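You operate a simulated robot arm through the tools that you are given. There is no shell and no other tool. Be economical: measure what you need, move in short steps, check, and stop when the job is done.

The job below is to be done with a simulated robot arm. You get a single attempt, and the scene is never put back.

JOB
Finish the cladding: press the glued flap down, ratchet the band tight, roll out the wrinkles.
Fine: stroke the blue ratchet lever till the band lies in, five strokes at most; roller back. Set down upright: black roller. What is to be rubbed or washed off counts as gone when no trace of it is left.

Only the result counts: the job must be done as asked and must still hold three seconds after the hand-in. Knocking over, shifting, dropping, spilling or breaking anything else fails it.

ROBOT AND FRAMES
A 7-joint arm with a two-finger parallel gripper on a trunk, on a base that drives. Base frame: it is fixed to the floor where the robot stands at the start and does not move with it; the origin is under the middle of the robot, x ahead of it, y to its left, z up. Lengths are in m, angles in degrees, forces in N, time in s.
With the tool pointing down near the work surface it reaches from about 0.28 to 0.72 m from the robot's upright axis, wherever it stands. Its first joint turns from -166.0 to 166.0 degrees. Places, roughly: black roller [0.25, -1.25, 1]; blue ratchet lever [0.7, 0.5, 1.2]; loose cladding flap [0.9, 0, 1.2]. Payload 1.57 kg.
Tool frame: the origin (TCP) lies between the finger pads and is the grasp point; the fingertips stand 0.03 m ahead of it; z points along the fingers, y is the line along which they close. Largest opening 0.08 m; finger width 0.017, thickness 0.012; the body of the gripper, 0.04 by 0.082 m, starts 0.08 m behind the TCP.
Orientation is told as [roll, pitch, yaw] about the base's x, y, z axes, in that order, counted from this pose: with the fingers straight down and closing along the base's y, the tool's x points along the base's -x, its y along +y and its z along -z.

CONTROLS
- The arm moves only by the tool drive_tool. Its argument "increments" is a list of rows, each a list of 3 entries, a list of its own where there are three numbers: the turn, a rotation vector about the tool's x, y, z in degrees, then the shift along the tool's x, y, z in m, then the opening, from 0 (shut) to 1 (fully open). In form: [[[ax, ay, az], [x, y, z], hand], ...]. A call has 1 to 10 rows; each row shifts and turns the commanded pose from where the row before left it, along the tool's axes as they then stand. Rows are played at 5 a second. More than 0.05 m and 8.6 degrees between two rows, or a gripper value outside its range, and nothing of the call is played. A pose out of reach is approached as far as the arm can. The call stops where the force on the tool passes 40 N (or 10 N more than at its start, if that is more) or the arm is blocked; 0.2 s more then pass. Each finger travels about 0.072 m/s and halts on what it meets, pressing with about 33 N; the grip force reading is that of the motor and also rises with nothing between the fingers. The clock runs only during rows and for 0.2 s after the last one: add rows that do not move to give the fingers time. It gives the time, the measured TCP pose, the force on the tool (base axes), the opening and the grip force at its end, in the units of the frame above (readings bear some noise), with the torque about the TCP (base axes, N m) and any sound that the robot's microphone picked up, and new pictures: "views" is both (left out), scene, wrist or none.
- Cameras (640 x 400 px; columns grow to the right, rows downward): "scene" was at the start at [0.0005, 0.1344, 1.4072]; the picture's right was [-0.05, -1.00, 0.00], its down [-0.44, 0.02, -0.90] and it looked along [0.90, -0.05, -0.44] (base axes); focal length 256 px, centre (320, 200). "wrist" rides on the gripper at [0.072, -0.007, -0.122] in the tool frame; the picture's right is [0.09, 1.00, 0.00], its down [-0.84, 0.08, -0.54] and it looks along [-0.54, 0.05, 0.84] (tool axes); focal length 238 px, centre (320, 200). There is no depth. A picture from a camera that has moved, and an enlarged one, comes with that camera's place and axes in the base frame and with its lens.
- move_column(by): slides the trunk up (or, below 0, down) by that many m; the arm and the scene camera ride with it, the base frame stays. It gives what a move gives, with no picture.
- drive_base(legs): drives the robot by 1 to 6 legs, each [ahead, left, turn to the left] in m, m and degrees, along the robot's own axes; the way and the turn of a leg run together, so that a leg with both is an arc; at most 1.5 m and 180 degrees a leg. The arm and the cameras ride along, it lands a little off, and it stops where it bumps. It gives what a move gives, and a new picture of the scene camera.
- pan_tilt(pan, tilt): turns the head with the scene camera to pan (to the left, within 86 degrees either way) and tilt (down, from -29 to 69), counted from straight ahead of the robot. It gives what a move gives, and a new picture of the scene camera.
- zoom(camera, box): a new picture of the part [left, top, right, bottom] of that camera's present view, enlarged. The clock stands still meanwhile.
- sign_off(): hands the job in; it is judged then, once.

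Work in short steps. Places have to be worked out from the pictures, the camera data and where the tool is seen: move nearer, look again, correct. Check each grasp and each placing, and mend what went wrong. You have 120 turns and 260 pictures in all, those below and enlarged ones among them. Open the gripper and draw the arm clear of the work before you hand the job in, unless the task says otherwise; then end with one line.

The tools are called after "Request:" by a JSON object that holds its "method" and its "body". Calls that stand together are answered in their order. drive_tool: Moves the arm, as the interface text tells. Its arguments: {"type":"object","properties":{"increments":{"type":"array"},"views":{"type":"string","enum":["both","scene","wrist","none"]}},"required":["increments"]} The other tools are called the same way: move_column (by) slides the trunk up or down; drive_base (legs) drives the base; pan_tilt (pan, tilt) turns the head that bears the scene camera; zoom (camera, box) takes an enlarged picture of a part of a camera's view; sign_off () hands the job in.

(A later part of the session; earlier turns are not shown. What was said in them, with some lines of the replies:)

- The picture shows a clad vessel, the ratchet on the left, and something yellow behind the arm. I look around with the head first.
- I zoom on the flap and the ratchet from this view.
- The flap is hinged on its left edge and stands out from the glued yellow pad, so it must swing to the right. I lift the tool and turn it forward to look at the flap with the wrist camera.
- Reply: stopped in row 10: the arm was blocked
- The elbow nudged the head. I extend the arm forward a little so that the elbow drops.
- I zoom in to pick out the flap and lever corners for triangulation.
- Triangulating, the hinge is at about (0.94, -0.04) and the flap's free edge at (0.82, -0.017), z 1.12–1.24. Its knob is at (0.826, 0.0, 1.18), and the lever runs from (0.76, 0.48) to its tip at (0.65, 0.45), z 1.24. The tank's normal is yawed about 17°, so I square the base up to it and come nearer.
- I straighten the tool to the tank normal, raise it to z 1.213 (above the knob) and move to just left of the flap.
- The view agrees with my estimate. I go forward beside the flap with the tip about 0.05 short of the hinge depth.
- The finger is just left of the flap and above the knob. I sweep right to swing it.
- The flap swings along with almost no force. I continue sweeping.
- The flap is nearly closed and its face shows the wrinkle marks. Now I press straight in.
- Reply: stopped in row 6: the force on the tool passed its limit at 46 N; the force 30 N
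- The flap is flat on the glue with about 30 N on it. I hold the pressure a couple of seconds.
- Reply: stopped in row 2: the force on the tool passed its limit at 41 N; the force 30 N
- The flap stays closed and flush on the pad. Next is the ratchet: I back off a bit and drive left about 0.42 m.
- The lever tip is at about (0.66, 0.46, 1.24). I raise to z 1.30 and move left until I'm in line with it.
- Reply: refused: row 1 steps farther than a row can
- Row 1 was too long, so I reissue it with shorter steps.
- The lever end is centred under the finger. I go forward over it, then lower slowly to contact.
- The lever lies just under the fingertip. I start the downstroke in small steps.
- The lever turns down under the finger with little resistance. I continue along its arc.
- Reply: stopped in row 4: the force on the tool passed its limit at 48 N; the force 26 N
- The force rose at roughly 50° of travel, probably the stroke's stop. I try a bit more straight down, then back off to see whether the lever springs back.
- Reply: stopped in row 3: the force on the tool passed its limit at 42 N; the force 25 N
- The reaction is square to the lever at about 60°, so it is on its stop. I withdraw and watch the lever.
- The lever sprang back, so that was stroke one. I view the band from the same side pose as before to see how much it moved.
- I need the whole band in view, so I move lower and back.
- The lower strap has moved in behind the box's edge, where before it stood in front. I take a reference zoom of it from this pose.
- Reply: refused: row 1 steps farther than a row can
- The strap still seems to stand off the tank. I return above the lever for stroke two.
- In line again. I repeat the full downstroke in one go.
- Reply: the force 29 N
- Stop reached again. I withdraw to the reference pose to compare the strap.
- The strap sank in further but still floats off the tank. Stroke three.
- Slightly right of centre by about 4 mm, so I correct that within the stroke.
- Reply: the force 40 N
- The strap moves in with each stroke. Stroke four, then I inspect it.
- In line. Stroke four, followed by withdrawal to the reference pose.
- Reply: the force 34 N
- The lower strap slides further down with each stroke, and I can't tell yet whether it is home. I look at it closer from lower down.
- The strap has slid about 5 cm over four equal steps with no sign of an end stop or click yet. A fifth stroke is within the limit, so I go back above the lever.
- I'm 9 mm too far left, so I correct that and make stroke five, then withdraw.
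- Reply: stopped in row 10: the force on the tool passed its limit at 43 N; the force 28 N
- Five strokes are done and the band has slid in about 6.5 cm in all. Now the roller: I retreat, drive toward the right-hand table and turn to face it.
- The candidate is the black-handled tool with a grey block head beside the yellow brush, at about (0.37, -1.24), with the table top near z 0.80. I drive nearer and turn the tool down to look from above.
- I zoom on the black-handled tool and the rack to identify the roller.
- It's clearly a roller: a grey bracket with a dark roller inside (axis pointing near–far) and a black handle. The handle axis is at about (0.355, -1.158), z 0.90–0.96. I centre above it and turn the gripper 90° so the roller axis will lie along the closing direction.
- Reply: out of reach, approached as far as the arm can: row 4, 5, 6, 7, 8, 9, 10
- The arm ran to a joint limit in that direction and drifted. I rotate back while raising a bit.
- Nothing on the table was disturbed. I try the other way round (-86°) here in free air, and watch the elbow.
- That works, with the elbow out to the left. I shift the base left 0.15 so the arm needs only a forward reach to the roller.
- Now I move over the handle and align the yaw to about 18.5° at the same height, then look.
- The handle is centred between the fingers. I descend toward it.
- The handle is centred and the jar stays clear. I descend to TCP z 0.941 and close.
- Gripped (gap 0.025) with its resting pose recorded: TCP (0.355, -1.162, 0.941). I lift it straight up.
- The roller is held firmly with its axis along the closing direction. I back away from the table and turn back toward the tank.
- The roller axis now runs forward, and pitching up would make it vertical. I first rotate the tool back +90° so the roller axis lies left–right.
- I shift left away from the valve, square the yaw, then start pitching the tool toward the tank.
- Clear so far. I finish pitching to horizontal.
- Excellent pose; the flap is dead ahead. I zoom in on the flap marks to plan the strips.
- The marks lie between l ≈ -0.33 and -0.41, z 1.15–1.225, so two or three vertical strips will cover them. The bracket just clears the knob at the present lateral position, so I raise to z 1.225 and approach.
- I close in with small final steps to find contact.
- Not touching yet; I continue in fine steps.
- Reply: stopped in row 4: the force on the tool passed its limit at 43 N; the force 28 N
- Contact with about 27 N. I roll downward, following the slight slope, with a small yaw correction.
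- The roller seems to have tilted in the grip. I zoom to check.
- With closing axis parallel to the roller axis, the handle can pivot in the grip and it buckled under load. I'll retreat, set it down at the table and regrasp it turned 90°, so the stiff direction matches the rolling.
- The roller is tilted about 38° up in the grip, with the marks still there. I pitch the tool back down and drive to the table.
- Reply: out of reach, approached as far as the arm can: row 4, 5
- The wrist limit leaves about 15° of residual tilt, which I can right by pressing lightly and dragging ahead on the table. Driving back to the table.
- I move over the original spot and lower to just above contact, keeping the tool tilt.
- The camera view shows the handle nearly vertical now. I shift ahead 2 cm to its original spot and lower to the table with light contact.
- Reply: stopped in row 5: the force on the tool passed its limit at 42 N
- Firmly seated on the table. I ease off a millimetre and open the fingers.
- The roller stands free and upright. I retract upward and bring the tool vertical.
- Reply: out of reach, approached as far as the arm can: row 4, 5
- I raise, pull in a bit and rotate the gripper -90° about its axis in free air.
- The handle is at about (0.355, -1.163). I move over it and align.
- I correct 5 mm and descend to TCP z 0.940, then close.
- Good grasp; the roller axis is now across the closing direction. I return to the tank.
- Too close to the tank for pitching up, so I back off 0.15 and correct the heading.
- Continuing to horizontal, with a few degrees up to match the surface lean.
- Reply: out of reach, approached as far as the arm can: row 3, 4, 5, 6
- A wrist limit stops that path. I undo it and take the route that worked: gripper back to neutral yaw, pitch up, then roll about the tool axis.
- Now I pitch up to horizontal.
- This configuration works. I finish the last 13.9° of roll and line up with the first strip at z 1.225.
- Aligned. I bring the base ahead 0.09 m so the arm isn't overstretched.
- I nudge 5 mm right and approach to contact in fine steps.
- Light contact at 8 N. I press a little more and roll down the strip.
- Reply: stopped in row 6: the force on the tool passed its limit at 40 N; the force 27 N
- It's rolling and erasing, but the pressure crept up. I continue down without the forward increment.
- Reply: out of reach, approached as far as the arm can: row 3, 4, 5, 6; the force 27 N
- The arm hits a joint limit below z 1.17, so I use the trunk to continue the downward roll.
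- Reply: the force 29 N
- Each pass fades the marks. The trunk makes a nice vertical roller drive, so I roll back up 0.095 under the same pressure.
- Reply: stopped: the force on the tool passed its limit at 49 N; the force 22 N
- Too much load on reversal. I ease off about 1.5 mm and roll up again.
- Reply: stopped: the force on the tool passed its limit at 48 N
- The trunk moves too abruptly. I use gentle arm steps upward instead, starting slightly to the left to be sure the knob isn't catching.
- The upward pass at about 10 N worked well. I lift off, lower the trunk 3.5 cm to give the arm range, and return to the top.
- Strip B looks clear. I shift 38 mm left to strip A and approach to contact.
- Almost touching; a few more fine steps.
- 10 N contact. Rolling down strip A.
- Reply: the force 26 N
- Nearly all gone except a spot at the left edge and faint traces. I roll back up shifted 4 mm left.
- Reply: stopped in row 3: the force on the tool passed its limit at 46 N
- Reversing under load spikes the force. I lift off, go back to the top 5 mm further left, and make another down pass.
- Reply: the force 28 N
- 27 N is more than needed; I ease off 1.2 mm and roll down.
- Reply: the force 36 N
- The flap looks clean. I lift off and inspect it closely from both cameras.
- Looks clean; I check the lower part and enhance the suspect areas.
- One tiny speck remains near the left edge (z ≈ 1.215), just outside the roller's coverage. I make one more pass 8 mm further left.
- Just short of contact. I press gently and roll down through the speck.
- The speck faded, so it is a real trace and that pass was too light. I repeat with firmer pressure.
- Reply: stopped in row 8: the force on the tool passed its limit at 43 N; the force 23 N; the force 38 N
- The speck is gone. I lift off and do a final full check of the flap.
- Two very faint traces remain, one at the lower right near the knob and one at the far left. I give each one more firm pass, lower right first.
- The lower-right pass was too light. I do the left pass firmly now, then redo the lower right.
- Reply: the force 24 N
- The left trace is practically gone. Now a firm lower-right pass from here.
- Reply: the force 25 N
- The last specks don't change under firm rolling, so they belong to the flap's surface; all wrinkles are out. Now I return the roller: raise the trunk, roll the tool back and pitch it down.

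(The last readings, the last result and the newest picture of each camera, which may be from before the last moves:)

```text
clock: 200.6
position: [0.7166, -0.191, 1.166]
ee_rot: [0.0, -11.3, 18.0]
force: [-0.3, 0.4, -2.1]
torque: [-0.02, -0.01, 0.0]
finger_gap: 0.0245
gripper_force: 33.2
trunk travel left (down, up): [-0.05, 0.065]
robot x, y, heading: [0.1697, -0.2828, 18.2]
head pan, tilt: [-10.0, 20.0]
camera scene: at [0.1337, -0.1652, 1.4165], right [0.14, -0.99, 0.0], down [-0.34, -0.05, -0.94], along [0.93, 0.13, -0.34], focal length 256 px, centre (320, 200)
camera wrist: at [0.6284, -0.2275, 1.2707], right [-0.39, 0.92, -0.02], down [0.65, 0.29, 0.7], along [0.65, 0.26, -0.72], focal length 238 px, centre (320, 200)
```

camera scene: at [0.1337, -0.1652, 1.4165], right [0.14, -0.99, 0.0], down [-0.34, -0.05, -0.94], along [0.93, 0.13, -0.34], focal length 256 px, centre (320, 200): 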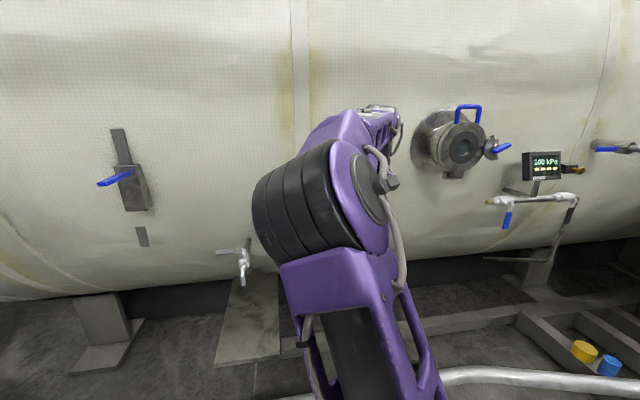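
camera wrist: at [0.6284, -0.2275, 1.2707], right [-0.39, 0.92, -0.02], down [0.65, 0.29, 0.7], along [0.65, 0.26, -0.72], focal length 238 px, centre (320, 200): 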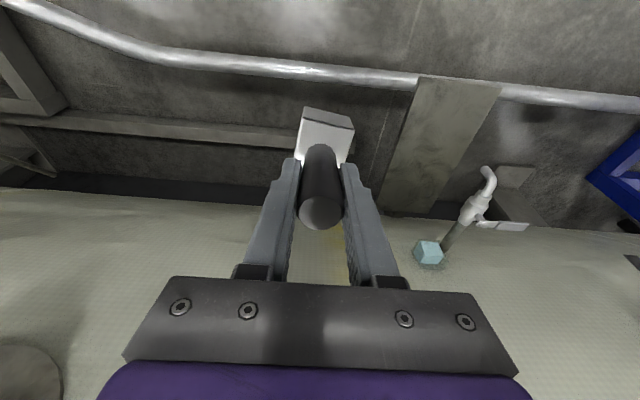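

Finish vertical and drive to the table.

Request:
{"method": "drive_tool", "body": {"increments": [[[0, 6, 0], [0.02, 0, 0], 0], [[0, 5.2, 0], [0.02, 0, 0], 0]], "views": "none"}}

Request:
{"method": "drive_base", "body": {"legs": [[0, 0, -91.5], [0.31, -0.02, 0]]}}

Request:
{"method": "pan_tilt", "body": {"pan": 20, "tilt": 40}}

Request:
{"method": "drive_tool", "body": {"increments": [[[0, 0, 0], [0, 0, 0], 0]], "views": "wrist"}}

```text
clock: 201.2
position: [0.6801, -0.2032, 1.1609]
ee_rot: [0.0, -0.2, 18.0]
force: [0.3, 0.5, -1.7]
torque: [0.01, -0.02, 0.02]
finger_gap: 0.0246
gripper_force: 33.1
trunk travel left (down, up): [-0.05, 0.065]
robot x, y, heading: [0.1721, -0.2842, 18.3]
head pan, tilt: [-10.0, 20.0]
```

```text
clock: 207.2
position: [0.3256, -1.0868, 1.1618]
ee_rot: [0.1, -0.4, -72.2]
force: [0.4, 1.0, -0.8]
torque: [-0.01, -0.04, 0.01]
finger_gap: 0.025
gripper_force: 32.7
trunk travel left (down, up): [-0.05, 0.065]
robot x, y, heading: [0.2471, -0.5799, -71.8]
head pan, tilt: [-10.0, 20.0]
camera scene: at [0.3639, -0.5424, 1.4165], right [-0.99, -0.14, 0.0], down [-0.05, 0.34, -0.94], along [0.13, -0.93, -0.34], focal length 256 px, centre (320, 200)
```

scene: 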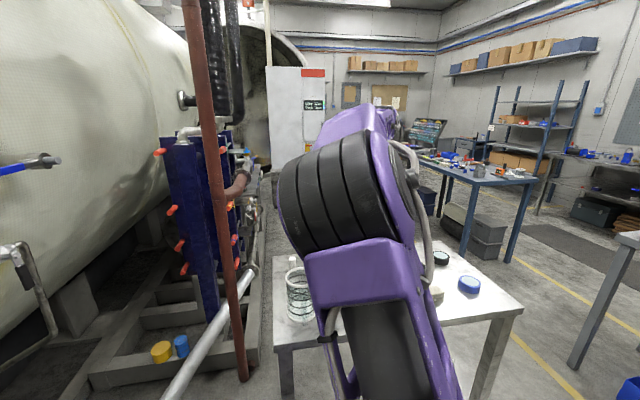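

```text
clock: 208.2
position: [0.3238, -1.0868, 1.161]
ee_rot: [0.0, -0.2, -72.2]
force: [-0.1, 0.6, -1.3]
torque: [-0.01, -0.01, -0.01]
finger_gap: 0.0246
gripper_force: 32.6
trunk travel left (down, up): [-0.05, 0.065]
robot x, y, heading: [0.2477, -0.5764, -72.0]
head pan, tilt: [20.0, 40.0]
camera scene: at [0.4033, -0.5173, 1.3852], right [-0.79, -0.61, 0.0], down [-0.39, 0.51, -0.77], along [0.47, -0.6, -0.64], focal length 256 px, centre (320, 200)
```

scene: 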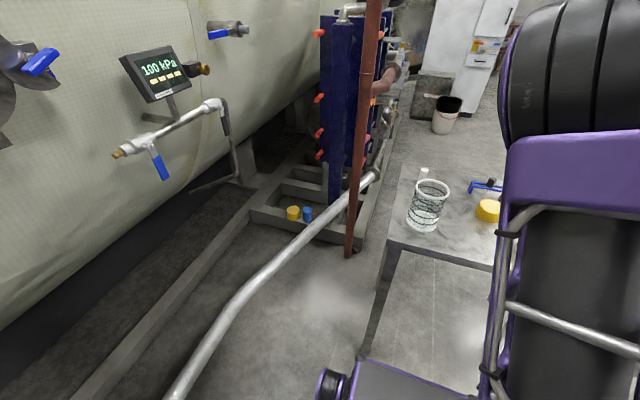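

```text
clock: 208.6
position: [0.3244, -1.0875, 1.1614]
ee_rot: [0.1, -0.3, -72.1]
force: [1.2, 0.3, -1.6]
torque: [-0.02, 0.01, -0.04]
finger_gap: 0.0245
gripper_force: 33.5
trunk travel left (down, up): [-0.05, 0.065]
robot x, y, heading: [0.2475, -0.5832, -72.2]
head pan, tilt: [20.0, 40.0]
camera wrist: at [0.2954, -1.0197, 1.2822], right [0.92, 0.39, 0.0], down [0.33, -0.77, 0.55], along [0.21, -0.5, -0.84], focal length 238 px, centre (320, 200)
```

wrist: 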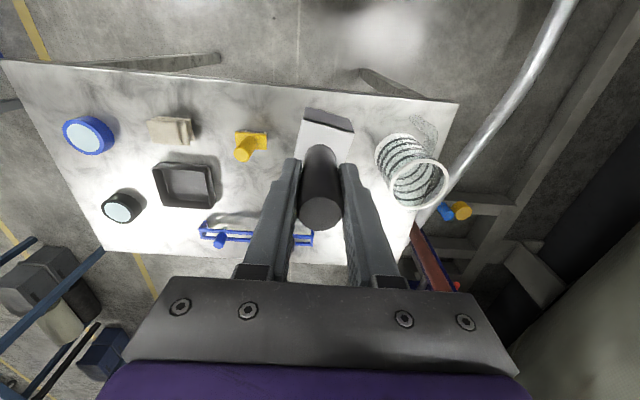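

The bracket looks slightly twisted in the grip; I zoom to check the tilt before setting it down.

Request:
{"method": "zoom", "body": {"camera": "wrist", "box": [260, 80, 390, 250]}}

```text
2.35 times, centred on (325, 165) of wrist
camera zoom: at [0.2954, -1.0197, 1.2822], right [0.92, 0.39, 0.0], down [0.33, -0.77, 0.55], along [0.21, -0.5, -0.84], focal length 561 px, centre (308, 282)
```

zoom: 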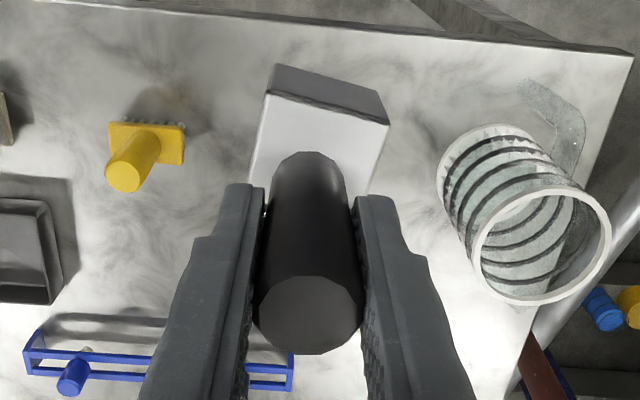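

It is only twisted about 10° about the vertical, with no tilt. I counter-rotate, move over the original spot and lower.

Request:
{"method": "drive_tool", "body": {"increments": [[[0, 0, 0], [-0.041, 0.004, 0], 0], [[0, 0, 0], [-0.041, 0.004, 0], 0], [[0, 0, -8.5], [0, 0, 0.03], 0], [[0, 0, 0], [0, 0, 0.045], 0], [[0, 0, 0], [0, 0, 0.045], 0], [[0, 0, 0], [0, 0, 0.045], 0], [[0, 0, 0], [0, 0, 0.028], 0]], "views": "both"}}

```text
clock: 210.2
position: [0.3575, -1.1642, 0.9696]
ee_rot: [0.0, -0.4, -63.7]
force: [-1.1, -0.1, -1.1]
torque: [0.0, 0.02, -0.02]
finger_gap: 0.0246
gripper_force: 33.4
trunk travel left (down, up): [-0.05, 0.065]
robot x, y, heading: [0.2488, -0.5786, -72.1]
head pan, tilt: [20.0, 40.0]
camera scene: at [0.4033, -0.5172, 1.3852], right [-0.79, -0.61, 0.0], down [-0.4, 0.51, -0.77], along [0.47, -0.6, -0.64], focal length 256 px, centre (320, 200)
camera wrist: at [0.3197, -1.1022, 1.0911], right [0.85, 0.52, 0.0], down [0.44, -0.71, 0.55], along [0.29, -0.47, -0.84], focal length 238 px, centre (320, 200)
```

scene: 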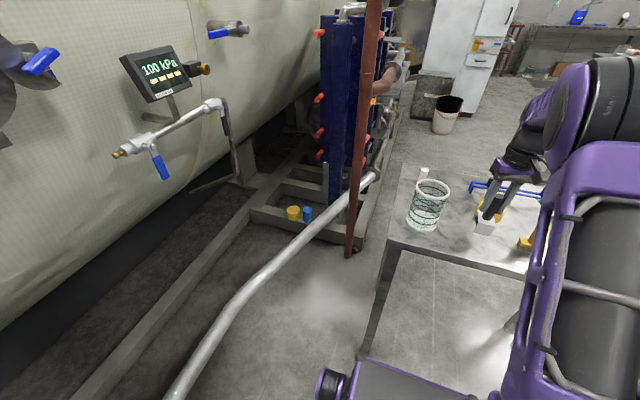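
wrist: 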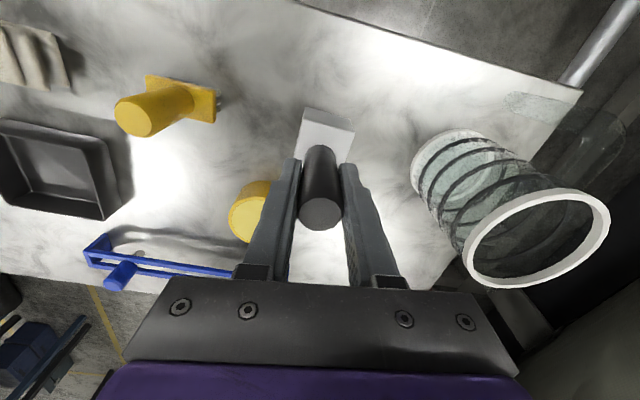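

Aligned. I lower to table contact in fine steps.

Request:
{"method": "drive_tool", "body": {"increments": [[[0, 0, 0], [0, 0, 0.015], 0], [[0, 0, 0], [0, 0, 0.008], 0], [[0, 0, 0], [0, 0, 0.003], 0], [[0, 0, 0], [0, 0, 0.0015], 0], [[0, 0, 0], [0, 0, 0.001], 0], [[0, 0, 0], [0, 0, 0.001], 0]], "views": "none"}}

```text
clock: 211.6
position: [0.3567, -1.1626, 0.9394]
ee_rot: [0.0, -0.4, -63.7]
force: [0.2, 1.0, 4.0]
torque: [0.13, 0.01, -0.03]
finger_gap: 0.0246
gripper_force: 33.2
trunk travel left (down, up): [-0.05, 0.065]
robot x, y, heading: [0.2452, -0.5787, -71.9]
head pan, tilt: [20.0, 40.0]
```

Contact is felt (about 5 N). I press 1 mm more to seat it flat, then open partway.

Request:
{"method": "drive_tool", "body": {"increments": [[[0, 0, 0], [0, 0, 0.0008], 0], [[0, 0, 0], [0, 0, 0], 0.4], [[0, 0, 0], [0, 0, 0], 0.5], [[0, 0, 0], [0, 0, 0], 0.6], [[0, 0, 0], [0, 0, 0], 0.6], [[0, 0, 0], [0, 0, 0], 0.6]], "views": "wrist"}}

```text
clock: 213.0
position: [0.3582, -1.1627, 0.9387]
ee_rot: [-0.1, -0.3, -63.8]
force: [-0.7, 0.4, -0.2]
torque: [-0.02, 0.01, 0.01]
finger_gap: 0.0478
gripper_force: 0.0
trunk travel left (down, up): [-0.05, 0.065]
robot x, y, heading: [0.2485, -0.5763, -72.2]
head pan, tilt: [20.0, 40.0]
camera wrist: at [0.3186, -1.1016, 1.0597], right [0.85, 0.52, 0.0], down [0.44, -0.71, 0.55], along [0.29, -0.47, -0.84], focal length 238 px, centre (320, 200)
```

wrist: 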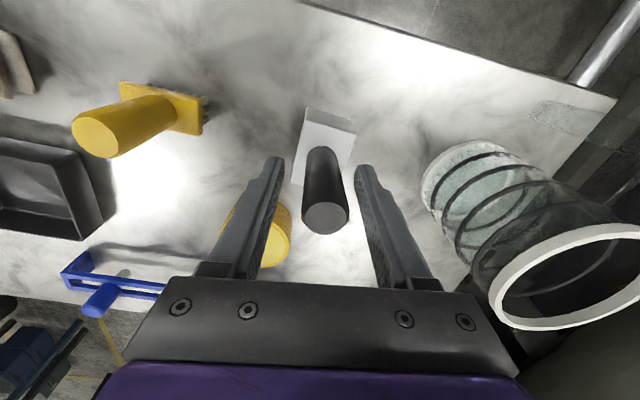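

The roller stands upright and free. I withdraw straight up and look at it.

Request:
{"method": "drive_tool", "body": {"increments": [[[0, 0, 0], [0, 0, -0.03], 0.6], [[0, 0, 0], [0, 0, -0.045], 0.6], [[0, 0, 0], [0, 0, -0.045], 0.8], [[0, 0, 0], [0, 0, -0.045], 1], [[0, 0, 0], [0.04, 0, -0.02], 1], [[0, 0, 0], [0.04, 0, 0], 1]], "views": "both"}}

Request:
{"method": "drive_base", "body": {"legs": [[-0.25, 0, 0]]}}

```text
clock: 214.4
position: [0.3214, -1.0905, 1.123]
ee_rot: [0.0, -0.3, -63.8]
force: [1.0, -0.4, -0.3]
torque: [0.02, 0.02, -0.02]
finger_gap: 0.0799
gripper_force: 0.1
trunk travel left (down, up): [-0.05, 0.065]
robot x, y, heading: [0.246, -0.579, -72.1]
head pan, tilt: [20.0, 40.0]
camera scene: at [0.4034, -0.5173, 1.3851], right [-0.79, -0.61, 0.0], down [-0.4, 0.51, -0.77], along [0.47, -0.6, -0.64], focal length 256 px, centre (320, 200)
camera wrist: at [0.2832, -1.0283, 1.2445], right [0.85, 0.52, 0.0], down [0.44, -0.71, 0.55], along [0.29, -0.47, -0.84], focal length 238 px, centre (320, 200)
```

scene: 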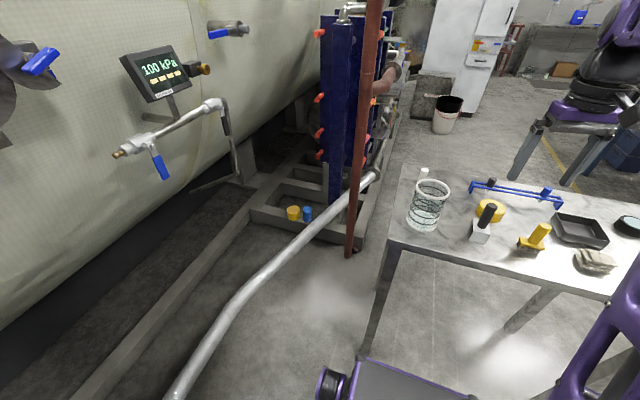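
wrist: 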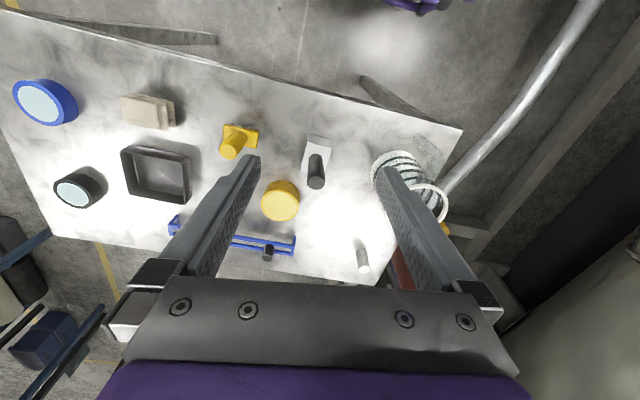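

```text
clock: 216.2
position: [0.2476, -0.8537, 1.1232]
ee_rot: [0.0, -0.3, -63.3]
force: [-0.8, 0.6, 0.0]
torque: [0.01, -0.04, 0.0]
finger_gap: 0.08
gripper_force: 0.0
trunk travel left (down, up): [-0.05, 0.065]
robot x, y, heading: [0.1702, -0.3423, -71.6]
head pan, tilt: [20.0, 40.0]
camera scene: at [0.326, -0.2801, 1.3851], right [-0.79, -0.62, 0.0], down [-0.4, 0.51, -0.77], along [0.47, -0.6, -0.64], focal length 256 px, centre (320, 200)
```

scene: 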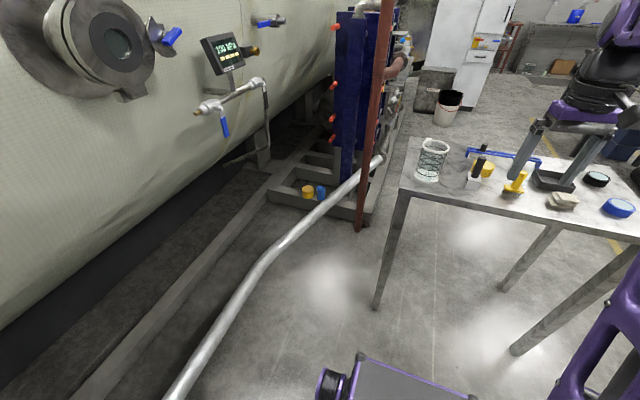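

The roller stands upright in its place with everything else undisturbed. One last look at the flap and band before handing in.

Request:
{"method": "pan_tilt", "body": {"pan": 86, "tilt": 15}}

Request:
{"method": "zoom", "body": {"camera": "scene", "box": [80, 130, 400, 290]}}

```text
clock: 217.6
position: [0.2472, -0.8542, 1.1231]
ee_rot: [0.0, -0.3, -63.4]
force: [0.2, 0.1, 0.1]
torque: [0.01, -0.02, -0.02]
finger_gap: 0.08
gripper_force: 0.1
trunk travel left (down, up): [-0.05, 0.065]
robot x, y, heading: [0.1637, -0.3419, -71.8]
head pan, tilt: [85.9, 15.0]
camera scene: at [0.3639, -0.1905, 1.4247], right [0.24, -0.97, 0.0], down [-0.25, -0.06, -0.97], along [0.94, 0.24, -0.26], focal length 256 px, centre (320, 200)
```

scene: 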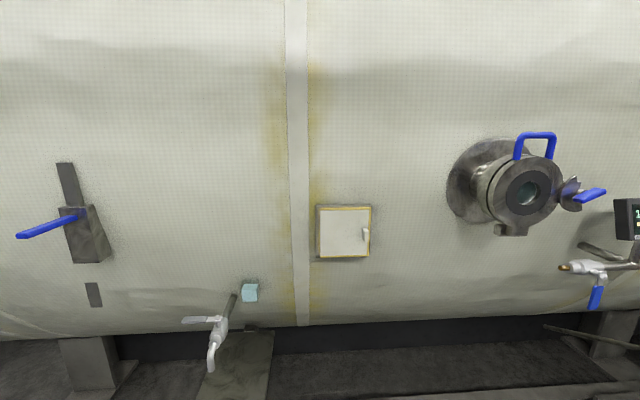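

```text
2.00 times, centred on (240, 210) of scene
camera zoom: at [0.3639, -0.1905, 1.4247], right [0.24, -0.97, 0.0], down [-0.25, -0.06, -0.97], along [0.94, 0.24, -0.26], focal length 512 px, centre (480, 180)
```

zoom: 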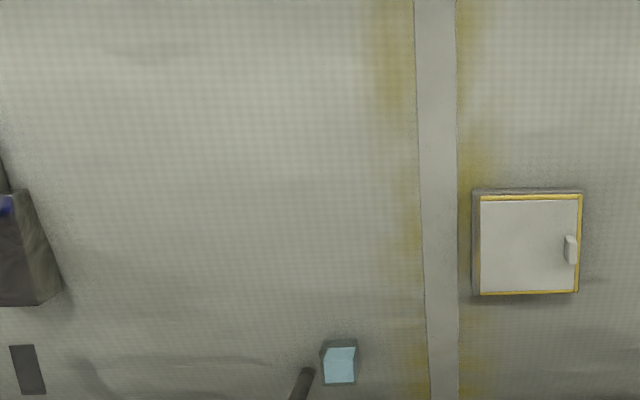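

The flap is down and smooth, the band has had its five strokes, the roller is back and the hand is empty. Handing in.

Request:
{"method": "sign_off", "body": {}}

```text
The job is handed in.
```

I handed the job in: flap glued down, band ratcheted with five strokes, wrinkles rolled out and the black roller standing upright back on its table. Two doubts remain. The band was still sliding on the fifth stroke, so I couldn't confirm it lies fully in. A couple of very faint specks also stayed on the flap after firm rolling; I took them for its own surface.
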